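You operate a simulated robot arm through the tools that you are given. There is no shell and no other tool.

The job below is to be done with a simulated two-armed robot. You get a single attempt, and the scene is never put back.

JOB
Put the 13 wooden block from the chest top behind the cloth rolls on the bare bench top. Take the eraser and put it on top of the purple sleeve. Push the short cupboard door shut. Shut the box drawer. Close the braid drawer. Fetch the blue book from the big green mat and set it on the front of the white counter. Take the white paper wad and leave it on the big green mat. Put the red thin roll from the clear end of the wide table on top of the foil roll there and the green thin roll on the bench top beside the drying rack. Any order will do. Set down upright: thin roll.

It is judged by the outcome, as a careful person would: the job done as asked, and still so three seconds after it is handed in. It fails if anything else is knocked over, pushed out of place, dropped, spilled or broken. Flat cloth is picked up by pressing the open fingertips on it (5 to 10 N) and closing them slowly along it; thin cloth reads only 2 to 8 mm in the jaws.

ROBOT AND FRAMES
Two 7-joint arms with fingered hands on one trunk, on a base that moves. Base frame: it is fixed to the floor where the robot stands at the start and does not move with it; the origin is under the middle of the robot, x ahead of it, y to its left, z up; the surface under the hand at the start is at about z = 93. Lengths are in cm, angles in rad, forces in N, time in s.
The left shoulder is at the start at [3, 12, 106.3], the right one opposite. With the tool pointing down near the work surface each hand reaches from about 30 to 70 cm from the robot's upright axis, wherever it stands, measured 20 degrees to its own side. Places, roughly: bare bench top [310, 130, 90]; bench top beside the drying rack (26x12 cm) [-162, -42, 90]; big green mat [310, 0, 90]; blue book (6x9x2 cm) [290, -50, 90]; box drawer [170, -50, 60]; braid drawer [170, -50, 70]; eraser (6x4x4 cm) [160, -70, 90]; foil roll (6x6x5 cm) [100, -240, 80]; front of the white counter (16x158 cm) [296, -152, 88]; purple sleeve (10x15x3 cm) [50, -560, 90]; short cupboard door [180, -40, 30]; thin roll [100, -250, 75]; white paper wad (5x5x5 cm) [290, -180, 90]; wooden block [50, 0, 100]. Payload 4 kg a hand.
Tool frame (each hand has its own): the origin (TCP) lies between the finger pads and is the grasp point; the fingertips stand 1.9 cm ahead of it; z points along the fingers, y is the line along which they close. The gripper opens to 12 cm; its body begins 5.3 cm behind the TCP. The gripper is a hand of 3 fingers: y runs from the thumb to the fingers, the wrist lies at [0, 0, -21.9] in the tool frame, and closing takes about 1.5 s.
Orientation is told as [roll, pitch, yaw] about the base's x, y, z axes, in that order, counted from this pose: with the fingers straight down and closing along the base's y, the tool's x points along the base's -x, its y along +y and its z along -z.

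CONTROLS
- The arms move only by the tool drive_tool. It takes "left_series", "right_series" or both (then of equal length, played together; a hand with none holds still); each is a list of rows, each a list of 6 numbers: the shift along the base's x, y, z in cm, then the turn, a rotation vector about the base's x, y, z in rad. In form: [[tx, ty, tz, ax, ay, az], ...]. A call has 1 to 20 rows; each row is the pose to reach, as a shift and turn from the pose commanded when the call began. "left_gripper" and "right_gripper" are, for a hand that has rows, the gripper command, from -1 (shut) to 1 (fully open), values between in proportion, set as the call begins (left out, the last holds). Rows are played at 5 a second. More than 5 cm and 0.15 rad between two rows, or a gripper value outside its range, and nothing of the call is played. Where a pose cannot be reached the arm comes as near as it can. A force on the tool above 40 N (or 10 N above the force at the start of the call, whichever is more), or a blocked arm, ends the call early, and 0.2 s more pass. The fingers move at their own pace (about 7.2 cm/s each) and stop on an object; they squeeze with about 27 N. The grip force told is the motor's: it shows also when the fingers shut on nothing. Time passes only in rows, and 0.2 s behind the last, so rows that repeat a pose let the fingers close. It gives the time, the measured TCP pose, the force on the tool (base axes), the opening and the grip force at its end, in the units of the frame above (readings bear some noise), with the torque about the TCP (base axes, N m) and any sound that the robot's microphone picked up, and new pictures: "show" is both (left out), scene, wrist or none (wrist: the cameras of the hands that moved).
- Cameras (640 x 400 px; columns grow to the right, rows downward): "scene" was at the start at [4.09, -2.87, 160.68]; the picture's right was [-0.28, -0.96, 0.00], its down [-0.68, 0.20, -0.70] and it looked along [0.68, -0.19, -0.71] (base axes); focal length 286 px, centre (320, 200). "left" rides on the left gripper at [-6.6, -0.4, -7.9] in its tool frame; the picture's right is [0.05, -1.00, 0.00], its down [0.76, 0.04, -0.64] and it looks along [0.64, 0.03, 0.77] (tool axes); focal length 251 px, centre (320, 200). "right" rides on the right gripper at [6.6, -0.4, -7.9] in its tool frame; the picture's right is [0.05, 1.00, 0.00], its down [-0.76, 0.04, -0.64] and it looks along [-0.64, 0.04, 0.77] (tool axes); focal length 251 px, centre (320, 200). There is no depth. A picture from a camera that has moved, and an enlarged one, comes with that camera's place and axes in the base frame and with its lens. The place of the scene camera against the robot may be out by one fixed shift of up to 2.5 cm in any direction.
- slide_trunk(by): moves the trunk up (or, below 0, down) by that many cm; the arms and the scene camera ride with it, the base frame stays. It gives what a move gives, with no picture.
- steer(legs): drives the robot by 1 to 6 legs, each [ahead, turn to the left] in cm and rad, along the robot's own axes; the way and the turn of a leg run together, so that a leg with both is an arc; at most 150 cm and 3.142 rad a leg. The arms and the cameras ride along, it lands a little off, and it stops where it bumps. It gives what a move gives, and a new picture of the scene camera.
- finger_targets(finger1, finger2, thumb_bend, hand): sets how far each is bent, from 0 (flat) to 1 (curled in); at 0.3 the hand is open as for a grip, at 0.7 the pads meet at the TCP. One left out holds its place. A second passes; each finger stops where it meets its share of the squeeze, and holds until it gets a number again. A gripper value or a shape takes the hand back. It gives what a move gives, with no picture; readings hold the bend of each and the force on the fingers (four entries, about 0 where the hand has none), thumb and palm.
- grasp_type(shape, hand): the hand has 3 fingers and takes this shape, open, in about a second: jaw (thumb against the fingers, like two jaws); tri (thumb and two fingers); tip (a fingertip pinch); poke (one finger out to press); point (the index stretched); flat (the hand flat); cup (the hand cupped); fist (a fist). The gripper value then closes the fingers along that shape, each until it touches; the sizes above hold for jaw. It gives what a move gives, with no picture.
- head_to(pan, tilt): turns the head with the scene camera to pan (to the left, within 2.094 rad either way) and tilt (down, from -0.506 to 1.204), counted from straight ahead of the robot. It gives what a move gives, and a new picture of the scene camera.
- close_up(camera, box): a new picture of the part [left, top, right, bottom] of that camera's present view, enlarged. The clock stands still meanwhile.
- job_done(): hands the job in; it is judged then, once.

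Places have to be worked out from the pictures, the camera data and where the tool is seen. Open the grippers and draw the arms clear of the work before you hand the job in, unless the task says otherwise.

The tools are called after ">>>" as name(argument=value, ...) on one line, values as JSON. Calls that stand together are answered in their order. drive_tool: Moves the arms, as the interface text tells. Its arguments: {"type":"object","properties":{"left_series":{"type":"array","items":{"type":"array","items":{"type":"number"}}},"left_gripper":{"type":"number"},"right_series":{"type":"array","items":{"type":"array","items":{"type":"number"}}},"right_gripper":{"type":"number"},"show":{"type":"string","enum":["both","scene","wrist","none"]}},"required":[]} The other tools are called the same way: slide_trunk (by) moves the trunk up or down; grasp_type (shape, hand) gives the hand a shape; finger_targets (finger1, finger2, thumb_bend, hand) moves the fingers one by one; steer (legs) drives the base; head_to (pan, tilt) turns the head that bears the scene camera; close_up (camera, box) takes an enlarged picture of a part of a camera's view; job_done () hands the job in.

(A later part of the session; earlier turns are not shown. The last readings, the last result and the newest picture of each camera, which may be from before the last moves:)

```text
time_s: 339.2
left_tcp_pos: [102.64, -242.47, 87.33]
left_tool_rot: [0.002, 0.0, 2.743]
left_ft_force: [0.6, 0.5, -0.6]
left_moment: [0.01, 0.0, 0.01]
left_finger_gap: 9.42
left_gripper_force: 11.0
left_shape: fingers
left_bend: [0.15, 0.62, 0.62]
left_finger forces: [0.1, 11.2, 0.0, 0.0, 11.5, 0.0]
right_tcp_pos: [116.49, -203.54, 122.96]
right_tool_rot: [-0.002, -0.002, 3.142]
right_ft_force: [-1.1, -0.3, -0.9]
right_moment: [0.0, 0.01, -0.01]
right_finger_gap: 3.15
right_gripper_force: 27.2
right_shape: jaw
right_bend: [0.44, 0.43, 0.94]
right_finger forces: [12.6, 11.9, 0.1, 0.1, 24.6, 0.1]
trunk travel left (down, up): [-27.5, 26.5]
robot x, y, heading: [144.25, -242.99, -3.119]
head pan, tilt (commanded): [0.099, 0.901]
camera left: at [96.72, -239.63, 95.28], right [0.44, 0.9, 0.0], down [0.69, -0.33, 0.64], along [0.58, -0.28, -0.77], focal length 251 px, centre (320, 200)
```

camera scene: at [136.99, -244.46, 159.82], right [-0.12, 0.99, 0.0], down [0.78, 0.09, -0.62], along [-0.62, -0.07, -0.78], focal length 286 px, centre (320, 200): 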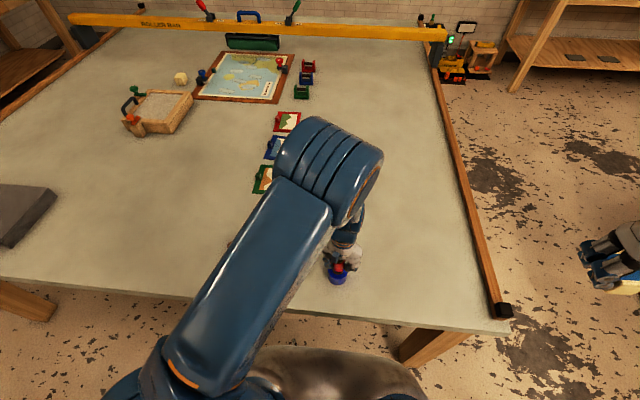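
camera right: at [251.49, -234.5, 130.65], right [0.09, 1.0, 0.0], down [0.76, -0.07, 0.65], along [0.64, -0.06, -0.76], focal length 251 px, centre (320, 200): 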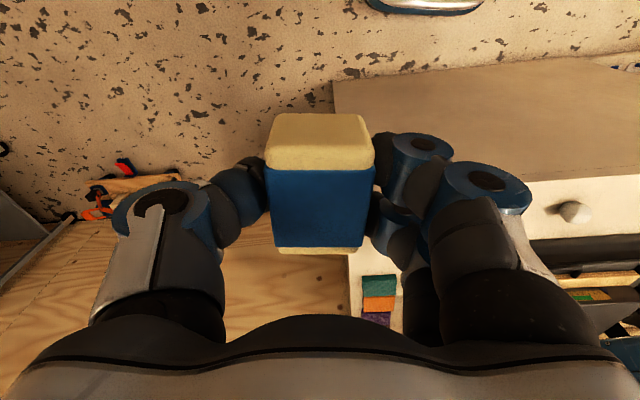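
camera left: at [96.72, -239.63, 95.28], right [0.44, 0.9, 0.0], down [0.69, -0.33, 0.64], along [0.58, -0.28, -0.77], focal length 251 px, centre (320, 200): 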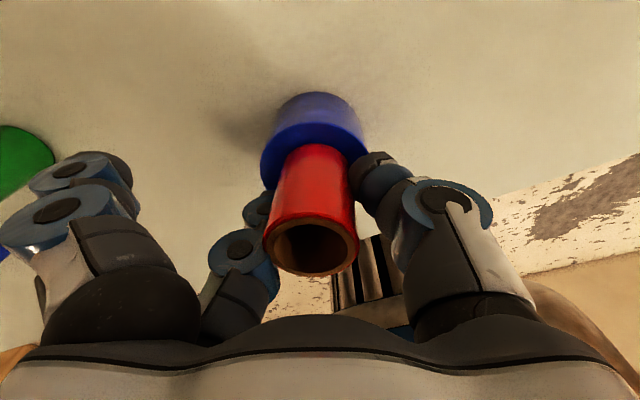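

Still free. A few more small steps.

>>> drive_tool(left_series=[[0, 0, -0.15, 0, 0, 0], [0, 0, -0.3, 0, 0, 0], [0, 0, -0.45, 0, 0, 0], [0, 0, -0.6, 0, 0, 0], [0, 0, -0.6, 0, 0, 0]], show="wrist")

```text
time_s: 340.5
left_tcp_pos: [102.52, -242.26, 87.08]
left_tool_rot: [0.0, -0.008, 2.742]
left_ft_force: [1.5, -1.7, 19.8]
left_moment: [-0.48, -0.17, -0.01]
left_finger_gap: 9.38
left_gripper_force: 20.1
left_shape: fingers
left_bend: [0.15, 0.63, 0.63]
left_finger forces: [0.0, 26.8, 0.0, 0.0, 13.4, 0.1]
right_tcp_pos: [116.63, -203.39, 122.86]
right_tool_rot: [-0.002, -0.003, 3.142]
right_ft_force: [-0.1, 0.3, -0.5]
right_moment: [0.03, -0.03, -0.02]
right_finger_gap: 3.14
right_gripper_force: 27.3
right_shape: jaw
right_bend: [0.44, 0.43, 0.94]
right_finger forces: [12.6, 11.9, 0.0, 0.0, 24.6, 0.0]
trunk travel left (down, up): [-27.5, 26.5]
robot x, y, heading: [144.22, -242.91, -3.123]
head pan, tilt (commanded): [0.099, 0.901]
stopped in row 5 (left hand): the force on the tool passed its limit at 41 N (the readings are from after the stop); the commanded pose is now the measured one
camera left: at [96.58, -239.54, 95.09], right [0.44, 0.9, 0.0], down [0.69, -0.34, 0.64], along [0.57, -0.28, -0.77], focal length 251 px, centre (320, 200)
```

left: 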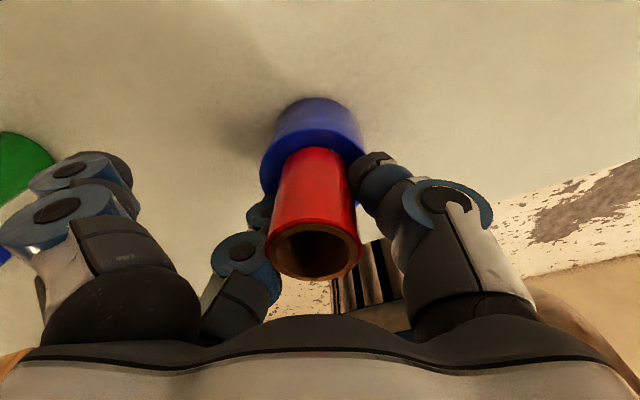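

The red roll rests on the foil roll. I ease up 3 mm and check before opening.

>>> drive_tool(left_series=[[0, 0, 0.15, 0, 0, 0], [0, 0, 0.3, 0, 0, 0], [0, 0, 0.3, 0, 0, 0]], show="wrist")

>>> close_up(camera="scene", box=[280, 220, 400, 295])

```text
time_s: 341.3
left_tcp_pos: [102.6, -242.44, 87.18]
left_tool_rot: [0.0, -0.004, 2.744]
left_ft_force: [-0.4, 0.3, 0.2]
left_moment: [-0.02, -0.01, 0.01]
left_finger_gap: 9.4
left_gripper_force: 12.6
left_shape: fingers
left_bend: [0.15, 0.62, 0.63]
left_finger forces: [0.0, 12.6, 0.1, 0.0, 12.8, 0.0]
right_tcp_pos: [116.62, -203.6, 122.82]
right_tool_rot: [-0.002, -0.001, 3.141]
right_ft_force: [0.2, 0.2, -1.5]
right_moment: [0.01, 0.0, 0.02]
right_finger_gap: 3.13
right_gripper_force: 26.8
right_shape: jaw
right_bend: [0.44, 0.43, 0.94]
right_finger forces: [12.6, 12.1, 0.0, 0.0, 24.5, 0.0]
trunk travel left (down, up): [-27.5, 26.5]
robot x, y, heading: [144.36, -243.04, -3.125]
head pan, tilt (commanded): [0.099, 0.901]
camera left: at [96.62, -239.57, 95.13], right [0.44, 0.9, 0.0], down [0.69, -0.33, 0.64], along [0.58, -0.28, -0.77], focal length 251 px, centre (320, 200)
```

left: 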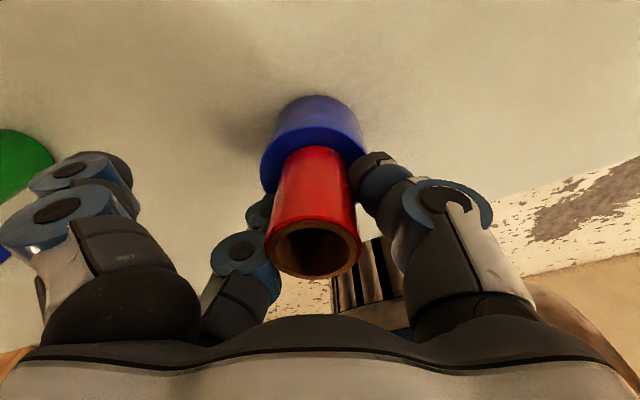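

```text
5.33 times, centred on (340, 258) of scene
camera zoom: at [136.97, -244.46, 159.81], right [-0.12, 0.99, 0.0], down [0.78, 0.09, -0.62], along [-0.62, -0.07, -0.78], focal length 1526 px, centre (213, -107)
```

zoom: 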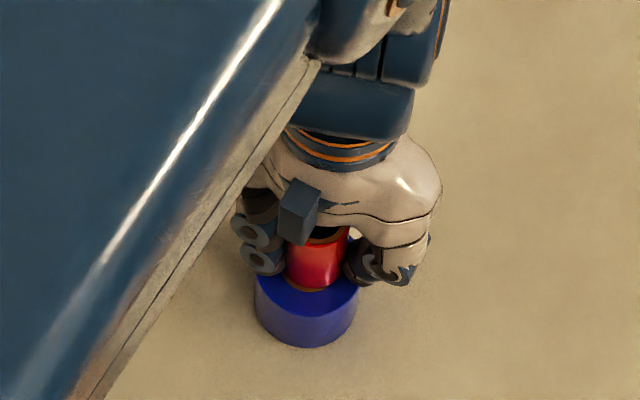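

Aligned well. I open finger 2 and thumb gently.

>>> finger_targets(hand="left", finger2=0.57, thumb_bend=0.57)

>>> close_up(camera="left", box=[0, 0, 640, 400])

>>> finger_targets(hand="left", finger2=0.47, thumb_bend=0.47)

>>> close_up(camera="left", box=[0, 0, 640, 400])

```text
time_s: 342.3
left_tcp_pos: [102.47, -242.31, 87.22]
left_tool_rot: [0.002, -0.005, 2.742]
left_ft_force: [0.1, 0.3, -0.1]
left_moment: [0.03, -0.01, 0.02]
left_finger_gap: 10.23
left_gripper_force: 0.0
left_shape: fingers
left_bend: [0.15, 0.56, 0.56]
left_finger forces: [0.1, 0.1, 0.1, 0.0, 0.1, 0.0]
right_tcp_pos: [116.52, -203.37, 122.94]
right_tool_rot: [-0.002, -0.002, 3.141]
right_ft_force: [0.6, 0.2, -0.3]
right_moment: [0.01, -0.03, 0.01]
right_finger_gap: 3.14
right_gripper_force: 27.2
right_shape: jaw
right_bend: [0.44, 0.43, 0.94]
right_finger forces: [12.5, 12.1, 0.0, 0.1, 24.6, 0.0]
trunk travel left (down, up): [-27.5, 26.5]
robot x, y, heading: [144.01, -243.07, -3.122]
head pan, tilt (commanded): [0.099, 0.901]
```

```text
1.00 times, centred on (320, 200) of left (not enlarged: the box is as wide or as high as the picture)
camera zoom: at [96.59, -239.55, 95.18], right [0.44, 0.9, 0.0], down [0.69, -0.34, 0.64], along [0.57, -0.28, -0.77], focal length 251 px, centre (320, 200)
```

zoom: 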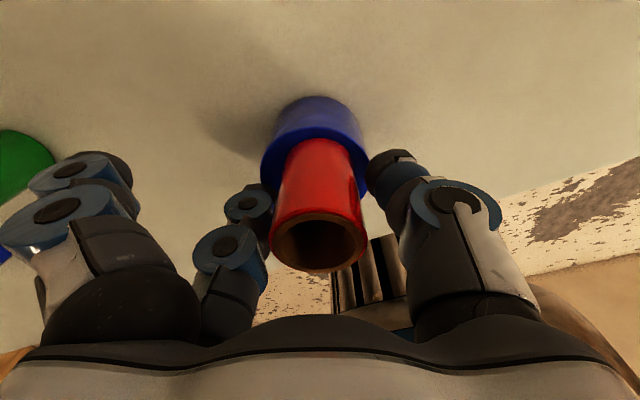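

```text
time_s: 343.3
left_tcp_pos: [102.52, -242.42, 87.2]
left_tool_rot: [0.002, -0.004, 2.742]
left_ft_force: [1.0, 0.0, 0.4]
left_moment: [-0.01, -0.03, 0.02]
left_finger_gap: 11.64
left_gripper_force: 0.1
left_shape: fingers
left_bend: [0.15, 0.47, 0.47]
left_finger forces: [0.0, 0.0, 0.1, 0.0, 0.0, 0.0]
right_tcp_pos: [116.59, -203.38, 122.89]
right_tool_rot: [-0.002, -0.001, 3.141]
right_ft_force: [-0.6, 0.0, -0.5]
right_moment: [0.0, 0.01, -0.02]
right_finger_gap: 3.13
right_gripper_force: 26.7
right_shape: jaw
right_bend: [0.44, 0.43, 0.94]
right_finger forces: [12.6, 12.0, 0.0, 0.0, 24.6, 0.0]
trunk travel left (down, up): [-27.5, 26.5]
robot x, y, heading: [144.69, -243.1, -3.121]
head pan, tilt (commanded): [0.099, 0.901]
```

```text
1.00 times, centred on (320, 200) of left (not enlarged: the box is as wide or as high as the picture)
camera zoom: at [96.59, -239.55, 95.18], right [0.44, 0.9, 0.0], down [0.69, -0.34, 0.64], along [0.57, -0.28, -0.77], focal length 251 px, centre (320, 200)
```

zoom: 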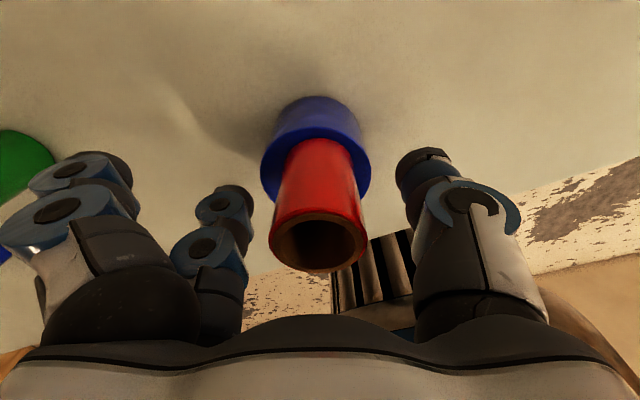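

The red roll stands upright on the foil roll. I raise the hand straight up and verify.

>>> drive_tool(left_series=[[0, 0, 1.5, 0, 0, 0], [0, 0, 4, 0, 0, 0], [0, 0, 7, 0, 0, 0], [0, 0, 11, 0, 0, 0], [0, 0, 14, 0, 0, 0]])

>>> close_up(camera="scene", box=[260, 200, 420, 300])

```text
time_s: 344.5
left_tcp_pos: [102.42, -242.17, 101.37]
left_tool_rot: [0.003, -0.003, 2.742]
left_ft_force: [0.1, 0.1, 0.1]
left_moment: [0.0, 0.0, 0.02]
left_finger_gap: 11.65
left_gripper_force: 0.0
left_shape: fingers
left_bend: [0.15, 0.47, 0.47]
left_finger forces: [0.1, 0.1, 0.0, 0.1, 0.0, 0.0]
right_tcp_pos: [116.52, -203.42, 122.95]
right_tool_rot: [-0.002, -0.004, 3.142]
right_ft_force: [0.5, 0.2, -0.4]
right_moment: [-0.01, -0.03, 0.0]
right_finger_gap: 3.11
right_gripper_force: 27.1
right_shape: jaw
right_bend: [0.44, 0.43, 0.94]
right_finger forces: [12.6, 11.9, 0.1, 0.1, 24.6, 0.0]
trunk travel left (down, up): [-27.5, 26.5]
robot x, y, heading: [143.88, -242.97, -3.121]
head pan, tilt (commanded): [0.099, 0.901]
camera scene: at [137.03, -244.48, 159.82], right [-0.12, 0.99, 0.0], down [0.78, 0.09, -0.62], along [-0.62, -0.07, -0.78], focal length 286 px, centre (320, 200)
camera left: at [96.55, -239.41, 109.33], right [0.44, 0.9, 0.0], down [0.69, -0.34, 0.64], along [0.57, -0.28, -0.77], focal length 251 px, centre (320, 200)
```

scene: 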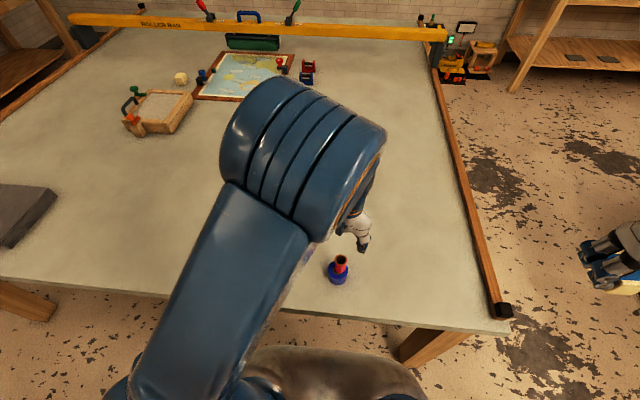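
left: 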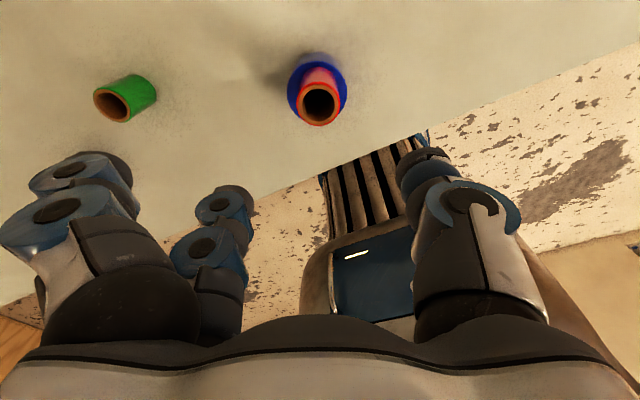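

```text
4.00 times, centred on (340, 250) of scene
camera zoom: at [137.03, -244.48, 159.82], right [-0.12, 0.99, 0.0], down [0.78, 0.09, -0.62], along [-0.62, -0.07, -0.78], focal length 1144 px, centre (240, 0)
```

zoom: 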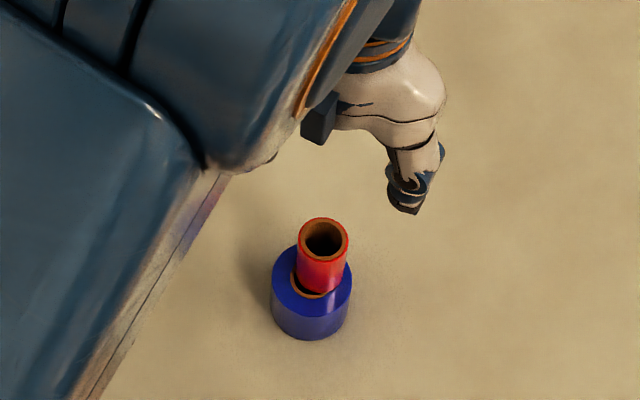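

Red stands stably upright on the foil roll. Now the green roll at (95.15, -260.85): I move the left hand above it with the same finger arrangement.

>>> drive_tool(left_series=[[-1.8, -4.5, 0, 0, 0, 0], [-3.6, -9, 0, 0, 0, 0], [-5.4, -13.5, 0, 0, 0, 0], [-7.3, -18.3, 0, 0, 0, 0], [-7.3, -18.3, -4, 0, 0, 0], [-7.3, -18.3, -8, 0, 0, 0], [-7.3, -18.3, -10, 0, 0, 0], [-7.3, -18.3, -10, 0, 0, 0]], show="wrist")

```text
refused: row 4 steps farther than a row can; nothing moved
```

One step was a bit too long; I shorten it.

>>> drive_tool(left_series=[[-1.7, -4.2, 0, 0, 0, 0], [-3.4, -8.4, 0, 0, 0, 0], [-5, -12.6, 0, 0, 0, 0], [-6.5, -16.5, 0, 0, 0, 0], [-7.3, -18.3, -2, 0, 0, 0], [-7.3, -18.3, -6, 0, 0, 0], [-7.3, -18.3, -10, 0, 0, 0], [-7.3, -18.3, -10, 0, 0, 0]], show="wrist")

```text
time_s: 346.3
left_tcp_pos: [95.1, -260.54, 91.24]
left_tool_rot: [0.001, -0.007, 2.741]
left_ft_force: [-0.1, -0.3, 0.5]
left_moment: [0.01, 0.02, 0.01]
left_finger_gap: 11.64
left_gripper_force: 0.1
left_shape: fingers
left_bend: [0.15, 0.47, 0.47]
left_finger forces: [0.1, 0.0, 0.0, 0.1, 0.0, 0.1]
right_tcp_pos: [116.6, -203.52, 122.88]
right_tool_rot: [-0.002, -0.003, 3.142]
right_ft_force: [-0.6, -0.5, -0.5]
right_moment: [0.04, 0.0, -0.02]
right_finger_gap: 3.15
right_gripper_force: 27.1
right_shape: jaw
right_bend: [0.44, 0.43, 0.94]
right_finger forces: [12.5, 12.0, 0.0, 0.0, 24.5, 0.0]
trunk travel left (down, up): [-27.5, 26.5]
robot x, y, heading: [144.19, -243.11, -3.12]
head pan, tilt (commanded): [0.099, 0.901]
camera left: at [89.23, -257.76, 99.27], right [0.44, 0.9, 0.0], down [0.69, -0.34, 0.64], along [0.57, -0.28, -0.77], focal length 251 px, centre (320, 200)
```

left: 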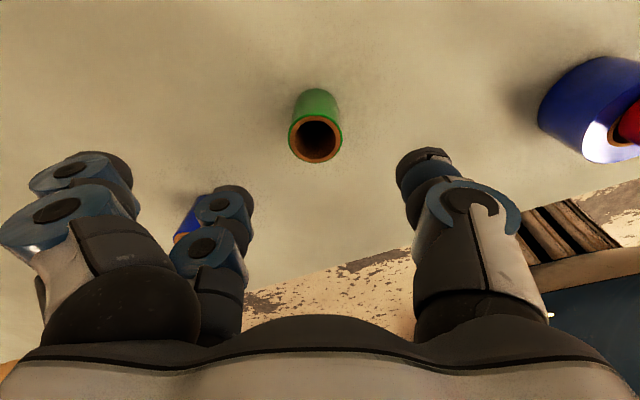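

Green is centred as intended. I lower around it and pinch.

>>> drive_tool(left_series=[[0, 0, -2.5, 0, 0, 0], [0, 0, -5, 0, 0, 0], [0, 0, -7.2, 0, 0, 0], [0, 0, -8.4, 0, 0, 0], [0, 0, -8.4, 0, 0, 0]], show="wrist")

>>> finger_targets(hand="left", finger2=0.57, thumb_bend=0.57)

>>> close_up(camera="left", box=[0, 0, 640, 400])

```text
time_s: 347.5
left_tcp_pos: [95.11, -260.63, 82.74]
left_tool_rot: [0.001, -0.005, 2.744]
left_ft_force: [0.2, 0.9, 0.3]
left_moment: [0.04, -0.02, 0.0]
left_finger_gap: 11.62
left_gripper_force: 0.0
left_shape: fingers
left_bend: [0.15, 0.47, 0.47]
left_finger forces: [0.1, 0.0, 0.1, 0.0, 0.0, 0.0]
right_tcp_pos: [116.44, -203.51, 123.01]
right_tool_rot: [-0.001, -0.002, 3.142]
right_ft_force: [0.2, 0.0, 0.0]
right_moment: [-0.01, 0.01, -0.02]
right_finger_gap: 3.14
right_gripper_force: 27.2
right_shape: jaw
right_bend: [0.44, 0.43, 0.94]
right_finger forces: [12.6, 12.0, 0.1, 0.0, 24.6, 0.0]
trunk travel left (down, up): [-27.5, 26.5]
robot x, y, heading: [144.28, -243.1, -3.121]
head pan, tilt (commanded): [0.099, 0.901]
camera left: at [89.3, -257.93, 90.75], right [0.44, 0.9, 0.0], down [0.69, -0.33, 0.64], along [0.57, -0.28, -0.77], focal length 251 px, centre (320, 200)
```

left: 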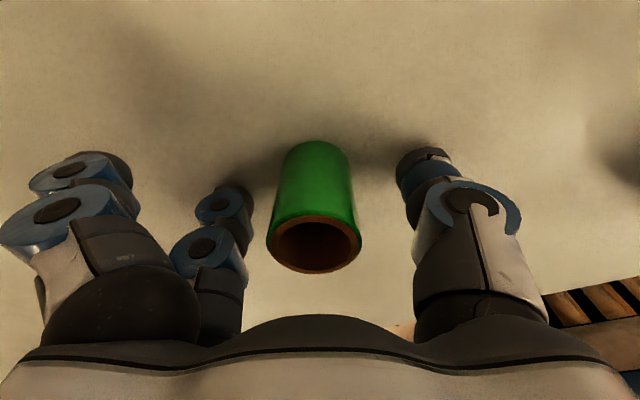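

```text
time_s: 348.5
left_tcp_pos: [95.17, -260.76, 82.78]
left_tool_rot: [0.003, -0.005, 2.742]
left_ft_force: [0.3, -0.1, 0.1]
left_moment: [-0.02, -0.02, 0.0]
left_finger_gap: 10.27
left_gripper_force: 0.1
left_shape: fingers
left_bend: [0.15, 0.56, 0.56]
left_finger forces: [0.0, 0.1, 0.1, 0.0, 0.1, 0.0]
right_tcp_pos: [116.53, -203.53, 122.88]
right_tool_rot: [-0.003, -0.002, 3.141]
right_ft_force: [0.1, 0.8, -0.8]
right_moment: [0.01, -0.02, 0.01]
right_finger_gap: 3.15
right_gripper_force: 26.6
right_shape: jaw
right_bend: [0.44, 0.43, 0.94]
right_finger forces: [12.5, 12.0, 0.0, 0.0, 24.6, 0.0]
trunk travel left (down, up): [-27.5, 26.5]
robot x, y, heading: [144.33, -243.33, -3.123]
head pan, tilt (commanded): [0.099, 0.901]
```

```text
1.00 times, centred on (320, 200) of left (not enlarged: the box is as wide or as high as the picture)
camera zoom: at [89.29, -257.93, 90.77], right [0.44, 0.9, 0.0], down [0.69, -0.33, 0.64], along [0.57, -0.28, -0.77], focal length 251 px, centre (320, 200)
```

zoom: 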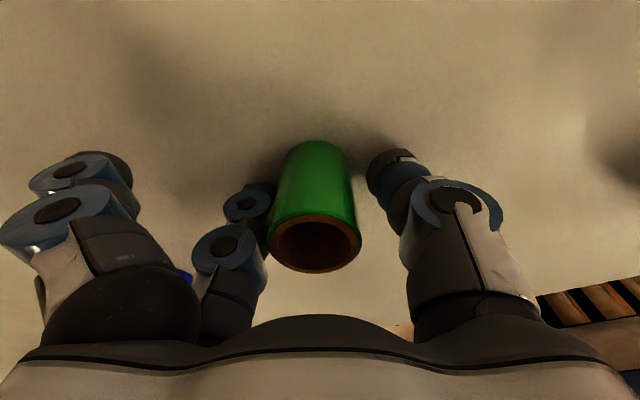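

I close the pinch on the green roll in two stages, then lift.

>>> finger_targets(hand="left", finger2=0.64, thumb_bend=0.64)

>>> finger_targets(hand="left", finger2=0.72, thumb_bend=0.72)

>>> drive_tool(left_series=[[0, 0, 0.5, 0, 0, 0], [0, 0, 1.5, 0, 0, 0], [0, 0, 3.5, 0, 0, 0], [0, 0, 7, 0, 0, 0], [0, 0, 11, 0, 0, 0], [0, 0, 15, 0, 0, 0], [0, 0, 15, 0, 0, 0]])

```text
time_s: 349.5
left_tcp_pos: [95.19, -260.68, 82.81]
left_tool_rot: [0.002, -0.005, 2.742]
left_ft_force: [-1.0, -0.7, 0.5]
left_moment: [-0.02, -0.01, -0.02]
left_finger_gap: 9.55
left_gripper_force: 5.0
left_shape: fingers
left_bend: [0.15, 0.61, 0.61]
left_finger forces: [0.0, 4.4, 0.1, 0.0, 4.5, 0.1]
right_tcp_pos: [116.47, -203.5, 122.82]
right_tool_rot: [-0.005, -0.001, 3.141]
right_ft_force: [-0.1, 0.3, -1.4]
right_moment: [-0.02, 0.04, 0.01]
right_finger_gap: 3.13
right_gripper_force: 26.8
right_shape: jaw
right_bend: [0.44, 0.43, 0.94]
right_finger forces: [12.6, 12.0, 0.0, 0.0, 24.6, 0.0]
trunk travel left (down, up): [-27.5, 26.5]
robot x, y, heading: [144.01, -243.13, -3.124]
head pan, tilt (commanded): [0.099, 0.901]
```

```text
time_s: 350.5
left_tcp_pos: [95.13, -260.68, 82.88]
left_tool_rot: [0.002, -0.006, 2.742]
left_ft_force: [0.0, 0.5, 1.2]
left_moment: [0.01, 0.0, 0.0]
left_finger_gap: 9.35
left_gripper_force: 12.9
left_shape: fingers
left_bend: [0.15, 0.62, 0.63]
left_finger forces: [0.0, 12.7, 0.0, 0.0, 12.9, 0.0]
right_tcp_pos: [116.55, -203.5, 123.04]
right_tool_rot: [-0.002, -0.002, 3.141]
right_ft_force: [-0.2, 0.2, -0.4]
right_moment: [-0.02, -0.01, 0.0]
right_finger_gap: 3.14
right_gripper_force: 27.7
right_shape: jaw
right_bend: [0.44, 0.43, 0.94]
right_finger forces: [12.6, 12.0, 0.0, 0.1, 24.7, 0.1]
trunk travel left (down, up): [-27.5, 26.5]
robot x, y, heading: [144.1, -242.82, -3.121]
head pan, tilt (commanded): [0.099, 0.901]
```

```text
time_s: 352.1
left_tcp_pos: [95.08, -260.67, 97.79]
left_tool_rot: [0.002, -0.003, 2.742]
left_ft_force: [-0.6, -0.4, -0.2]
left_moment: [0.01, 0.01, 0.0]
left_finger_gap: 9.35
left_gripper_force: 12.8
left_shape: fingers
left_bend: [0.15, 0.62, 0.63]
left_finger forces: [0.0, 12.6, 0.0, 0.0, 12.8, 0.0]
right_tcp_pos: [116.47, -203.46, 122.9]
right_tool_rot: [-0.001, -0.003, 3.142]
right_ft_force: [0.5, -0.5, -0.9]
right_moment: [-0.01, 0.03, 0.0]
right_finger_gap: 3.17
right_gripper_force: 27.1
right_shape: jaw
right_bend: [0.44, 0.43, 0.94]
right_finger forces: [12.6, 12.0, 0.0, 0.1, 24.6, 0.1]
trunk travel left (down, up): [-27.5, 26.5]
robot x, y, heading: [144.0, -242.92, -3.124]
head pan, tilt (commanded): [0.099, 0.901]
camera scene: at [136.89, -244.48, 159.81], right [-0.12, 0.99, 0.0], down [0.78, 0.09, -0.62], along [-0.62, -0.07, -0.78], focal length 286 px, centre (320, 200)
camera left: at [89.26, -257.86, 105.84], right [0.44, 0.9, 0.0], down [0.69, -0.34, 0.64], along [0.58, -0.28, -0.77], focal length 251 px, centre (320, 200)
```

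scene: 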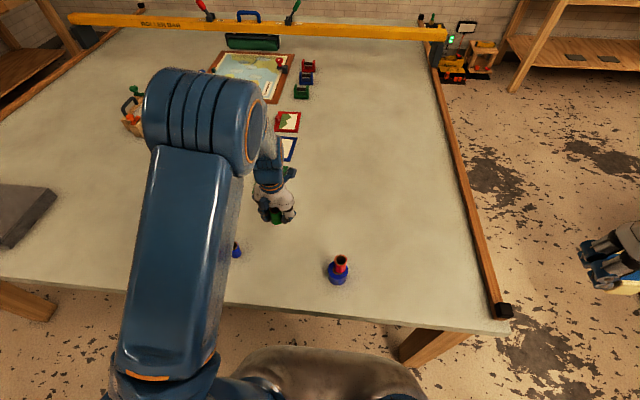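
left: 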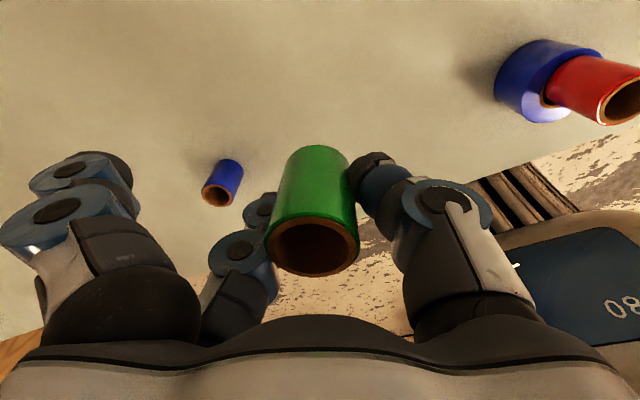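

Green is held firmly. I tighten the pinch a bit more, raise it, and draw it in before driving to the rack bench.

>>> finger_targets(hand="left", finger2=0.78, thumb_bend=0.78)

>>> drive_tool(left_series=[[0, 0, 4, 0, 0, 0], [1, 0, 8, 0, 0, 0], [3, 0, 12, 0, 0, 0], [5, 0, 16, 0, 0, 0], [7, 0, 19, 0, 0, 0], [8, 0, 19, 0, 0, 0]], show="wrist")

>>> steer(legs=[[-26, 0]])

>>> steer(legs=[[0, -0.53]])

>>> steer(legs=[[0, -0.53]])

```text
time_s: 353.1
left_tcp_pos: [95.07, -260.7, 97.87]
left_tool_rot: [0.0, -0.005, 2.743]
left_ft_force: [-0.4, 0.8, -0.5]
left_moment: [-0.01, -0.01, -0.02]
left_finger_gap: 9.06
left_gripper_force: 15.4
left_shape: fingers
left_bend: [0.15, 0.59, 0.66]
left_finger forces: [0.0, 15.1, 0.0, 0.1, 15.3, 0.0]
right_tcp_pos: [116.51, -203.48, 122.93]
right_tool_rot: [0.0, -0.001, 3.142]
right_ft_force: [0.6, 0.3, -0.5]
right_moment: [0.01, 0.02, 0.01]
right_finger_gap: 3.16
right_gripper_force: 26.5
right_shape: jaw
right_bend: [0.44, 0.43, 0.94]
right_finger forces: [12.7, 11.9, 0.0, 0.0, 24.6, 0.1]
trunk travel left (down, up): [-27.5, 26.5]
robot x, y, heading: [144.35, -242.94, -3.12]
head pan, tilt (commanded): [0.099, 0.901]
```

```text
time_s: 354.5
left_tcp_pos: [103.11, -260.68, 116.86]
left_tool_rot: [0.002, -0.005, 2.744]
left_ft_force: [-0.2, 0.7, -1.2]
left_moment: [0.01, -0.01, 0.03]
left_finger_gap: 9.06
left_gripper_force: 15.4
left_shape: fingers
left_bend: [0.15, 0.59, 0.66]
left_finger forces: [0.0, 15.2, 0.1, 0.1, 15.4, 0.0]
right_tcp_pos: [116.66, -203.48, 122.81]
right_tool_rot: [-0.001, -0.003, 3.142]
right_ft_force: [0.3, -0.9, -0.7]
right_moment: [-0.02, -0.03, -0.03]
right_finger_gap: 3.11
right_gripper_force: 26.8
right_shape: jaw
right_bend: [0.44, 0.43, 0.94]
right_finger forces: [12.7, 12.0, 0.1, 0.1, 24.6, 0.0]
trunk travel left (down, up): [-27.5, 26.5]
robot x, y, heading: [143.89, -242.79, -3.126]
head pan, tilt (commanded): [0.099, 0.901]
camera left: at [97.29, -257.81, 124.85], right [0.44, 0.9, 0.0], down [0.69, -0.33, 0.64], along [0.57, -0.28, -0.77], focal length 251 px, centre (320, 200)
```

left: 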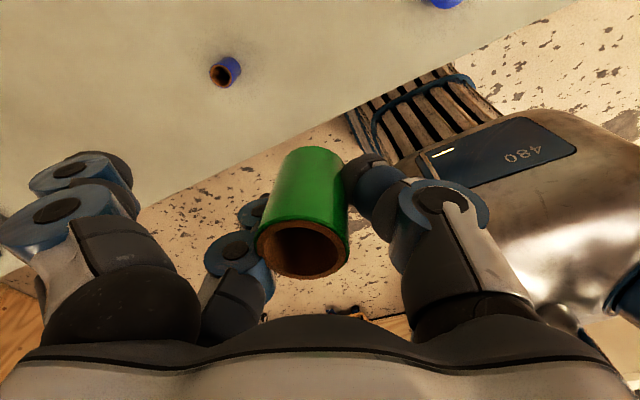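

```text
time_s: 356.4
left_tcp_pos: [129.67, -260.11, 117.01]
left_tool_rot: [0.003, -0.006, 2.746]
left_ft_force: [-0.2, 0.8, 0.1]
left_moment: [0.01, 0.01, 0.01]
left_finger_gap: 9.03
left_gripper_force: 15.3
left_shape: fingers
left_bend: [0.15, 0.59, 0.66]
left_finger forces: [0.0, 15.2, 0.0, 0.0, 15.3, 0.1]
right_tcp_pos: [143.09, -202.94, 122.83]
right_tool_rot: [-0.002, -0.004, -3.14]
right_ft_force: [0.2, 0.1, -1.1]
right_moment: [-0.01, 0.02, -0.02]
right_finger_gap: 3.14
right_gripper_force: 27.1
right_shape: jaw
right_bend: [0.44, 0.43, 0.94]
right_finger forces: [12.6, 12.0, 0.0, 0.1, 24.7, 0.0]
trunk travel left (down, up): [-27.5, 26.5]
robot x, y, heading: [170.34, -242.47, -3.12]
head pan, tilt (commanded): [0.099, 0.901]
camera scene: at [163.57, -243.94, 159.83], right [-0.12, 0.99, 0.0], down [0.78, 0.09, -0.62], along [-0.62, -0.08, -0.78], focal length 286 px, centre (320, 200)
```

scene: 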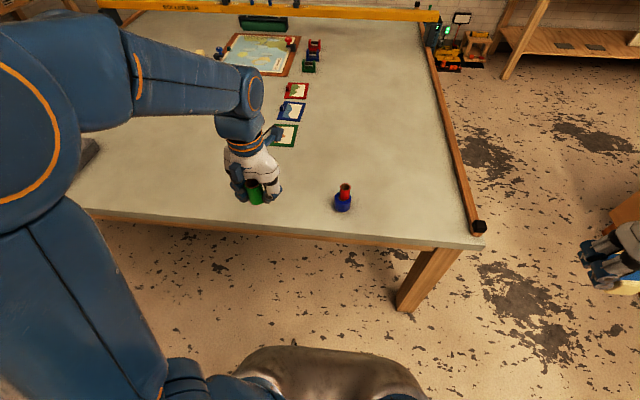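

```text
time_s: 358.2
left_tcp_pos: [126.77, -237.09, 116.98]
left_tool_rot: [0.001, -0.006, 2.213]
left_ft_force: [-0.1, 0.1, -0.2]
left_moment: [0.01, 0.01, 0.02]
left_finger_gap: 9.06
left_gripper_force: 15.2
left_shape: fingers
left_bend: [0.15, 0.59, 0.66]
left_finger forces: [0.0, 14.9, 0.1, 0.0, 15.4, 0.0]
right_tcp_pos: [166.93, -194.47, 122.81]
right_tool_rot: [0.0, -0.003, 2.613]
right_ft_force: [-0.4, 0.2, -0.8]
right_moment: [0.03, 0.02, 0.02]
right_finger_gap: 3.12
right_gripper_force: 26.7
right_shape: jaw
right_bend: [0.44, 0.43, 0.94]
right_finger forces: [12.4, 11.9, 0.0, 0.0, 24.1, 0.0]
trunk travel left (down, up): [-27.5, 26.5]
robot x, y, heading: [169.12, -244.78, 2.625]
head pan, tilt (commanded): [0.099, 0.901]
camera scene: at [162.64, -243.73, 159.83], right [0.4, 0.92, 0.0], down [0.72, -0.31, -0.62], along [-0.57, 0.25, -0.78], focal length 286 px, centre (320, 200)
```

scene: 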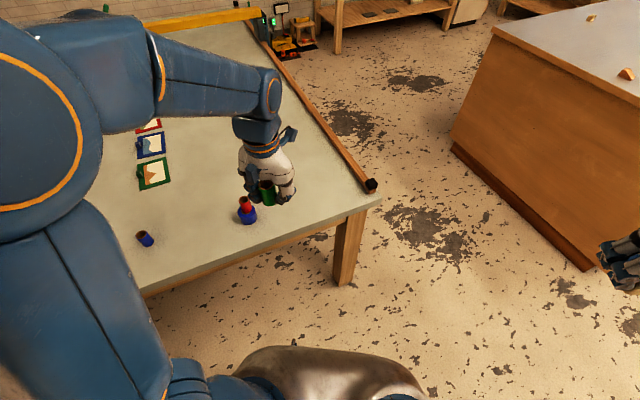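

```text
time_s: 360.1
left_tcp_pos: [136.34, -216.55, 116.9]
left_tool_rot: [0.002, -0.009, 1.688]
left_ft_force: [-0.2, -1.2, -0.5]
left_moment: [0.02, -0.02, 0.0]
left_finger_gap: 9.03
left_gripper_force: 15.2
left_shape: fingers
left_bend: [0.15, 0.59, 0.66]
left_finger forces: [0.1, 14.8, 0.1, 0.1, 15.1, 0.0]
right_tcp_pos: [192.57, -200.03, 123.06]
right_tool_rot: [-0.003, -0.004, 2.084]
right_ft_force: [0.4, -0.3, -1.1]
right_moment: [0.02, 0.02, -0.01]
right_finger_gap: 3.14
right_gripper_force: 27.4
right_shape: jaw
right_bend: [0.44, 0.43, 0.94]
right_finger forces: [12.2, 11.8, 0.0, 0.1, 23.9, 0.0]
trunk travel left (down, up): [-27.5, 26.5]
robot x, y, heading: [167.34, -246.09, 2.107]
head pan, tilt (commanded): [0.099, 0.901]
camera scene: at [161.98, -242.66, 159.83], right [0.81, 0.59, 0.0], down [0.46, -0.63, -0.62], along [-0.37, 0.5, -0.78], focal length 286 px, centre (320, 200)
```

scene: 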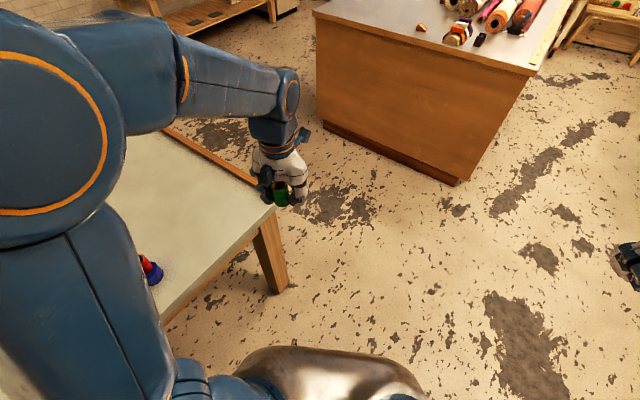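

The table corner would pass close on the left; I turn a little more right, then drive up into the aisle.

>>> steer(legs=[[0, -0.22]])

>>> steer(legs=[[112, 0]])

>>> steer(legs=[[0, 0.62]])

>>> steer(legs=[[0, 0.62]])

```text
time_s: 361.3
left_tcp_pos: [143.62, -209.75, 116.88]
left_tool_rot: [0.0, -0.006, 1.464]
left_ft_force: [0.9, 0.6, -0.6]
left_moment: [-0.02, 0.0, 0.01]
left_finger_gap: 8.96
left_gripper_force: 15.1
left_shape: fingers
left_bend: [0.15, 0.59, 0.66]
left_finger forces: [0.0, 14.8, 0.0, 0.0, 15.3, 0.1]
right_tcp_pos: [202.2, -206.08, 122.88]
right_tool_rot: [-0.002, -0.002, 1.864]
right_ft_force: [1.2, -0.3, -0.9]
right_moment: [-0.04, 0.0, 0.0]
right_finger_gap: 3.13
right_gripper_force: 27.1
right_shape: jaw
right_bend: [0.44, 0.43, 0.94]
right_finger forces: [12.4, 11.9, 0.0, 0.1, 24.3, 0.0]
trunk travel left (down, up): [-27.5, 26.5]
robot x, y, heading: [166.1, -246.47, 1.875]
head pan, tilt (commanded): [0.099, 0.901]
camera scene: at [161.88, -241.59, 159.82], right [0.92, 0.39, 0.0], down [0.31, -0.72, -0.62], along [-0.25, 0.57, -0.78], focal length 286 px, centre (320, 200)
```

scene: 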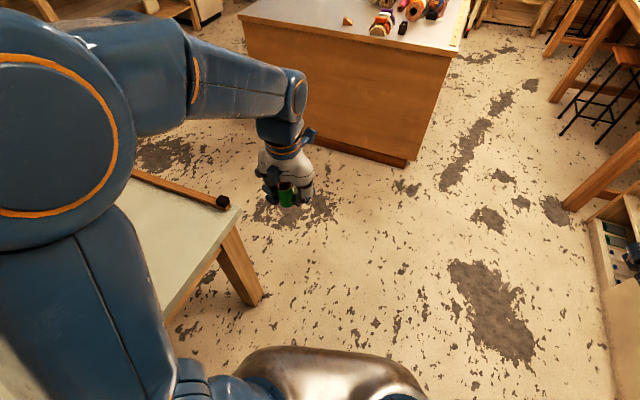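

```text
time_s: 367.0
left_tcp_pos: [111.56, -104.23, 116.94]
left_tool_rot: [0.002, -0.005, 1.449]
left_ft_force: [0.3, -0.1, -0.4]
left_moment: [-0.01, 0.02, 0.01]
left_finger_gap: 9.01
left_gripper_force: 15.2
left_shape: fingers
left_bend: [0.15, 0.59, 0.66]
left_finger forces: [0.0, 14.7, 0.1, 0.0, 15.3, 0.0]
right_tcp_pos: [170.18, -101.38, 122.86]
right_tool_rot: [-0.001, -0.001, 1.852]
right_ft_force: [0.3, 0.4, -0.9]
right_moment: [-0.02, -0.02, 0.01]
right_finger_gap: 3.14
right_gripper_force: 26.5
right_shape: jaw
right_bend: [0.44, 0.43, 0.94]
right_finger forces: [12.4, 12.0, 0.1, 0.0, 24.3, 0.0]
trunk travel left (down, up): [-27.5, 26.5]
robot x, y, heading: [133.5, -140.77, 1.864]
head pan, tilt (commanded): [0.099, 0.901]
camera scene: at [129.36, -136.41, 159.82], right [0.92, 0.38, 0.0], down [0.3, -0.72, -0.62], along [-0.24, 0.57, -0.78], focal length 286 px, centre (320, 200)
```

scene: 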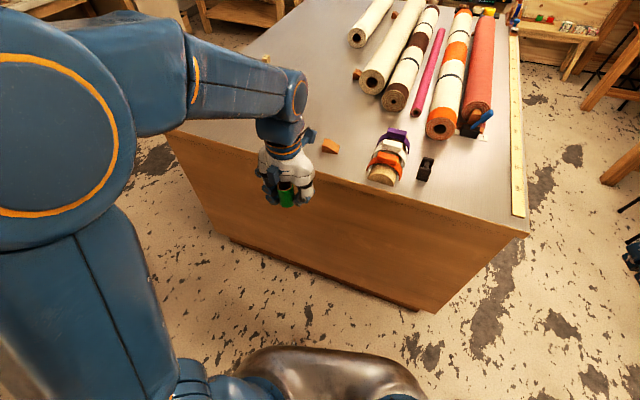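

```text
time_s: 369.1
left_tcp_pos: [94.39, -123.74, 116.89]
left_tool_rot: [0.005, -0.004, 2.072]
left_ft_force: [0.3, -0.1, -1.4]
left_moment: [-0.01, 0.01, 0.0]
left_finger_gap: 8.97
left_gripper_force: 14.4
left_shape: fingers
left_bend: [0.15, 0.59, 0.66]
left_finger forces: [0.0, 14.4, 0.0, 0.0, 15.0, 0.0]
right_tcp_pos: [140.29, -87.43, 122.8]
right_tool_rot: [-0.001, -0.002, 2.469]
right_ft_force: [0.2, 0.1, -1.0]
right_moment: [-0.02, 0.01, 0.0]
right_finger_gap: 3.14
right_gripper_force: 27.2
right_shape: jaw
right_bend: [0.44, 0.43, 0.94]
right_finger forces: [11.9, 11.5, 0.0, 0.0, 23.4, 0.0]
trunk travel left (down, up): [-27.5, 26.5]
robot x, y, heading: [135.77, -138.44, 2.485]
head pan, tilt (commanded): [0.099, 0.901]
camera scene: at [128.92, -135.93, 159.82], right [0.53, 0.85, 0.0], down [0.67, -0.41, -0.62], along [-0.53, 0.33, -0.78], focal length 286 px, centre (320, 200)
```

scene: 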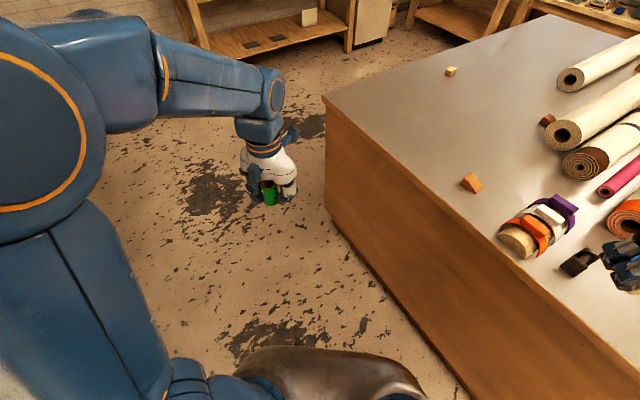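

```text
time_s: 371.1
left_tcp_pos: [93.17, -150.23, 116.96]
left_tool_rot: [0.0, -0.005, 2.682]
left_ft_force: [0.4, -0.4, -1.2]
left_moment: [0.01, -0.03, -0.01]
left_finger_gap: 8.96
left_gripper_force: 14.1
left_shape: fingers
left_bend: [0.15, 0.59, 0.67]
left_finger forces: [0.1, 13.9, 0.0, 0.0, 14.6, 0.1]
right_tcp_pos: [110.0, -93.96, 122.96]
right_tool_rot: [-0.001, -0.001, 3.083]
right_ft_force: [0.3, 0.3, -0.3]
right_moment: [-0.02, -0.02, 0.0]
right_finger_gap: 3.12
right_gripper_force: 27.1
right_shape: jaw
right_bend: [0.44, 0.43, 0.94]
right_finger forces: [12.2, 11.5, 0.0, 0.0, 23.7, 0.0]
trunk travel left (down, up): [-27.5, 26.5]
robot x, y, heading: [135.54, -134.63, 3.087]
head pan, tilt (commanded): [0.099, 0.901]
camera scene: at [127.87, -136.26, 159.82], right [-0.05, 1.0, 0.0], down [0.78, 0.04, -0.62], along [-0.62, -0.03, -0.78], focal length 286 px, centre (320, 200)
```

scene: 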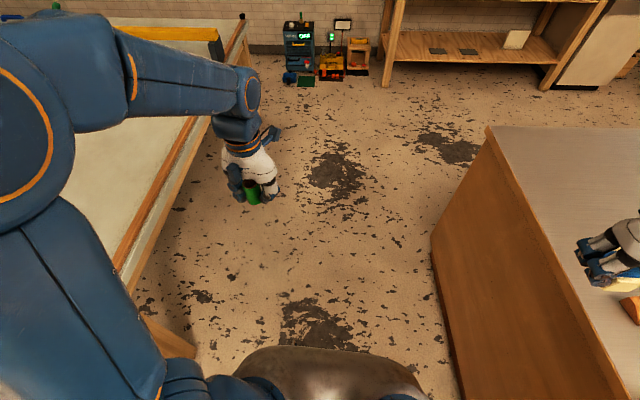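

Clear aisle toward -x. I drive 150 cm along it.

>>> steer(legs=[[150, 0]])

>>> steer(legs=[[0, -0.75]])

>>> head_to(pan=0.3, tilt=0.5)

```text
time_s: 378.5
left_tcp_pos: [-55.32, -145.22, 116.91]
left_tool_rot: [0.002, -0.004, 2.705]
left_ft_force: [-0.7, 0.1, -0.2]
left_moment: [0.01, 0.02, 0.02]
left_finger_gap: 8.98
left_gripper_force: 15.1
left_shape: fingers
left_bend: [0.15, 0.59, 0.67]
left_finger forces: [0.0, 14.3, 0.0, 0.0, 15.2, 0.0]
right_tcp_pos: [-39.67, -88.66, 122.98]
right_tool_rot: [-0.003, 0.0, 3.103]
right_ft_force: [-0.2, 0.6, -1.3]
right_moment: [-0.03, -0.01, -0.01]
right_finger_gap: 3.16
right_gripper_force: 26.8
right_shape: jaw
right_bend: [0.44, 0.43, 0.94]
right_finger forces: [12.4, 11.7, 0.1, 0.0, 24.2, 0.0]
trunk travel left (down, up): [-27.5, 26.5]
robot x, y, heading: [-13.51, -129.26, 3.11]
head pan, tilt (commanded): [0.099, 0.901]
camera scene: at [-20.83, -130.37, 159.82], right [-0.07, 1.0, 0.0], down [0.78, 0.06, -0.62], along [-0.62, -0.04, -0.78], focal length 286 px, centre (320, 200)
```

scene: 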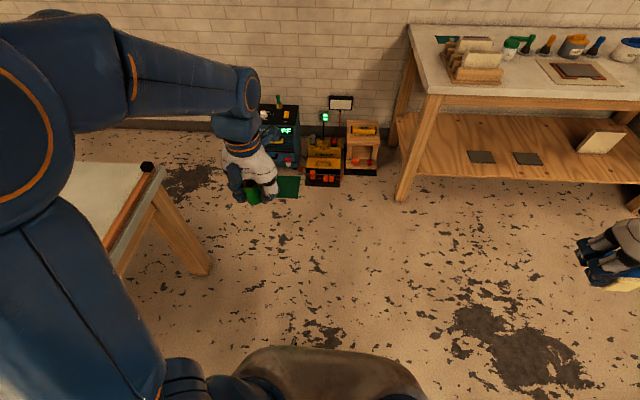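

```text
time_s: 380.8
left_tcp_pos: [-55.18, -113.03, 116.74]
left_tool_rot: [0.001, -0.004, 1.974]
left_ft_force: [0.4, -0.5, -0.1]
left_moment: [-0.02, -0.04, -0.02]
left_finger_gap: 8.94
left_gripper_force: 14.3
left_shape: fingers
left_bend: [0.15, 0.59, 0.67]
left_finger forces: [0.0, 13.6, 0.0, 0.0, 14.7, 0.0]
right_tcp_pos: [-5.9, -81.28, 122.84]
right_tool_rot: [0.0, -0.001, 2.371]
right_ft_force: [0.1, 0.7, -0.3]
right_moment: [-0.01, -0.02, -0.02]
right_finger_gap: 3.16
right_gripper_force: 27.1
right_shape: jaw
right_bend: [0.44, 0.43, 0.94]
right_finger forces: [12.0, 11.5, 0.1, 0.0, 23.3, 0.0]
trunk travel left (down, up): [-27.5, 26.5]
robot x, y, heading: [-15.76, -132.09, 2.384]
head pan, tilt (commanded): [0.099, 0.901]
camera scene: at [-22.49, -129.1, 159.81], right [0.61, 0.79, 0.0], down [0.62, -0.48, -0.62], along [-0.49, 0.38, -0.78], focal length 286 px, centre (320, 200)
```

scene: 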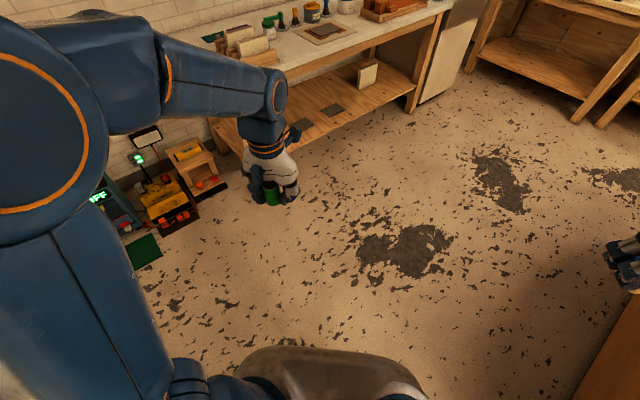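

```text
time_s: 381.7
left_tcp_pos: [-55.34, -113.36, 116.82]
left_tool_rot: [0.001, -0.006, 1.972]
left_ft_force: [0.7, -1.0, -0.1]
left_moment: [0.05, 0.0, 0.0]
left_finger_gap: 8.9
left_gripper_force: 14.2
left_shape: fingers
left_bend: [0.15, 0.59, 0.67]
left_finger forces: [0.0, 14.2, 0.0, 0.0, 15.3, 0.0]
right_tcp_pos: [-5.96, -81.73, 123.0]
right_tool_rot: [-0.003, -0.005, 2.371]
right_ft_force: [-0.6, -0.3, -0.1]
right_moment: [0.0, 0.0, 0.0]
right_finger_gap: 3.15
right_gripper_force: 27.9
right_shape: jaw
right_bend: [0.44, 0.43, 0.94]
right_finger forces: [12.3, 12.0, 0.0, 0.1, 24.3, 0.1]
trunk travel left (down, up): [-27.5, 26.5]
robot x, y, heading: [-16.13, -132.11, 2.386]
head pan, tilt (commanded): [0.3, 0.499]
camera scene: at [-24.69, -130.11, 163.2], right [0.44, 0.9, 0.0], down [0.43, -0.21, -0.88], along [-0.79, 0.39, -0.48], focal length 286 px, centre (320, 200)
```

scene: 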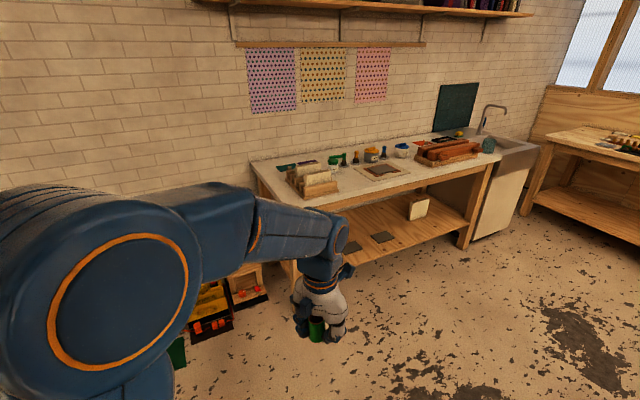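

The rack bench is visible. I adjust heading slightly and drive toward it.

>>> close_up(camera="scene", box=[240, 120, 480, 270])

>>> steer(legs=[[0, -0.12], [118, 0]])

>>> steer(legs=[[0, 0.7]])

```text
2.67 times, centred on (360, 195) of scene
camera zoom: at [-24.69, -130.11, 163.2], right [0.44, 0.9, 0.0], down [0.43, -0.21, -0.88], along [-0.79, 0.39, -0.48], focal length 763 px, centre (213, 213)
```

zoom: 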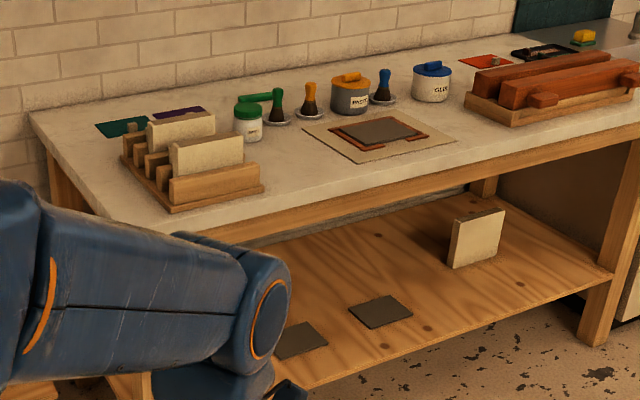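

```text
time_s: 388.2
left_tcp_pos: [-126.13, -17.84, 116.79]
left_tool_rot: [0.001, -0.006, 1.838]
left_ft_force: [-0.4, -0.5, -0.3]
left_moment: [0.02, -0.01, -0.02]
left_finger_gap: 8.89
left_gripper_force: 14.2
left_shape: fingers
left_bend: [0.15, 0.59, 0.67]
left_finger forces: [0.1, 13.6, 0.1, 0.0, 14.7, 0.0]
right_tcp_pos: [-72.93, 6.92, 122.97]
right_tool_rot: [-0.001, -0.002, 2.236]
right_ft_force: [-0.2, -1.1, -1.4]
right_moment: [0.0, -0.03, 0.01]
right_finger_gap: 3.12
right_gripper_force: 27.5
right_shape: jaw
right_bend: [0.44, 0.43, 0.94]
right_finger forces: [12.2, 11.9, 0.1, 0.0, 24.2, 0.0]
trunk travel left (down, up): [-27.5, 26.5]
robot x, y, heading: [-89.66, -41.39, 2.244]
head pan, tilt (commanded): [0.3, 0.499]
camera scene: at [-98.05, -38.69, 163.21], right [0.56, 0.83, 0.0], down [0.4, -0.27, -0.88], along [-0.73, 0.49, -0.48], focal length 286 px, centre (320, 200)
```

scene: 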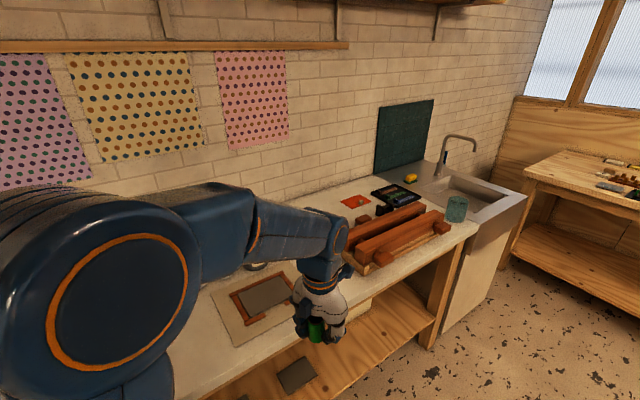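

```text
time_s: 390.8
left_tcp_pos: [-133.62, -46.8, 116.86]
left_tool_rot: [0.0, -0.006, 2.535]
left_ft_force: [-0.5, -0.3, 0.0]
left_moment: [0.03, 0.01, 0.0]
left_finger_gap: 8.89
left_gripper_force: 14.4
left_shape: fingers
left_bend: [0.15, 0.59, 0.67]
left_finger forces: [0.0, 13.2, 0.0, 0.0, 14.6, 0.1]
right_tcp_pos: [-108.77, 6.25, 122.98]
right_tool_rot: [-0.006, -0.004, 2.934]
right_ft_force: [-0.3, -1.2, 0.2]
right_moment: [0.01, -0.01, -0.02]
right_finger_gap: 3.12
right_gripper_force: 27.2
right_shape: jaw
right_bend: [0.44, 0.43, 0.94]
right_finger forces: [12.4, 11.5, 0.0, 0.1, 23.9, 0.0]
trunk travel left (down, up): [-27.5, 26.5]
robot x, y, heading: [-89.92, -37.64, 2.945]
head pan, tilt (commanded): [0.3, 0.499]
stopped in leg 1: the robot was blocked; the commanded pose is now the measured one
camera scene: at [-98.58, -39.86, 163.21], right [-0.11, 0.99, 0.0], down [0.48, 0.05, -0.88], along [-0.87, -0.09, -0.48], focal length 286 px, centre (320, 200)
```

scene: 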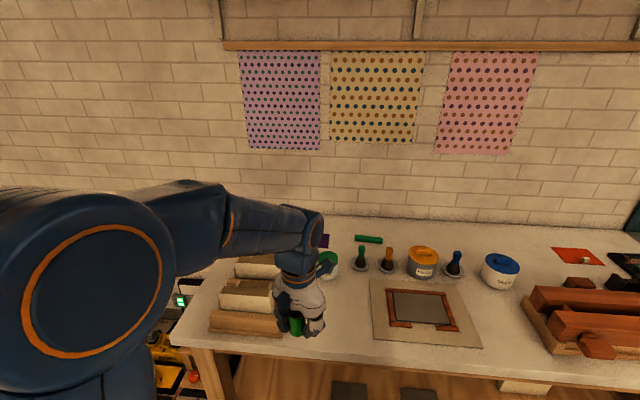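

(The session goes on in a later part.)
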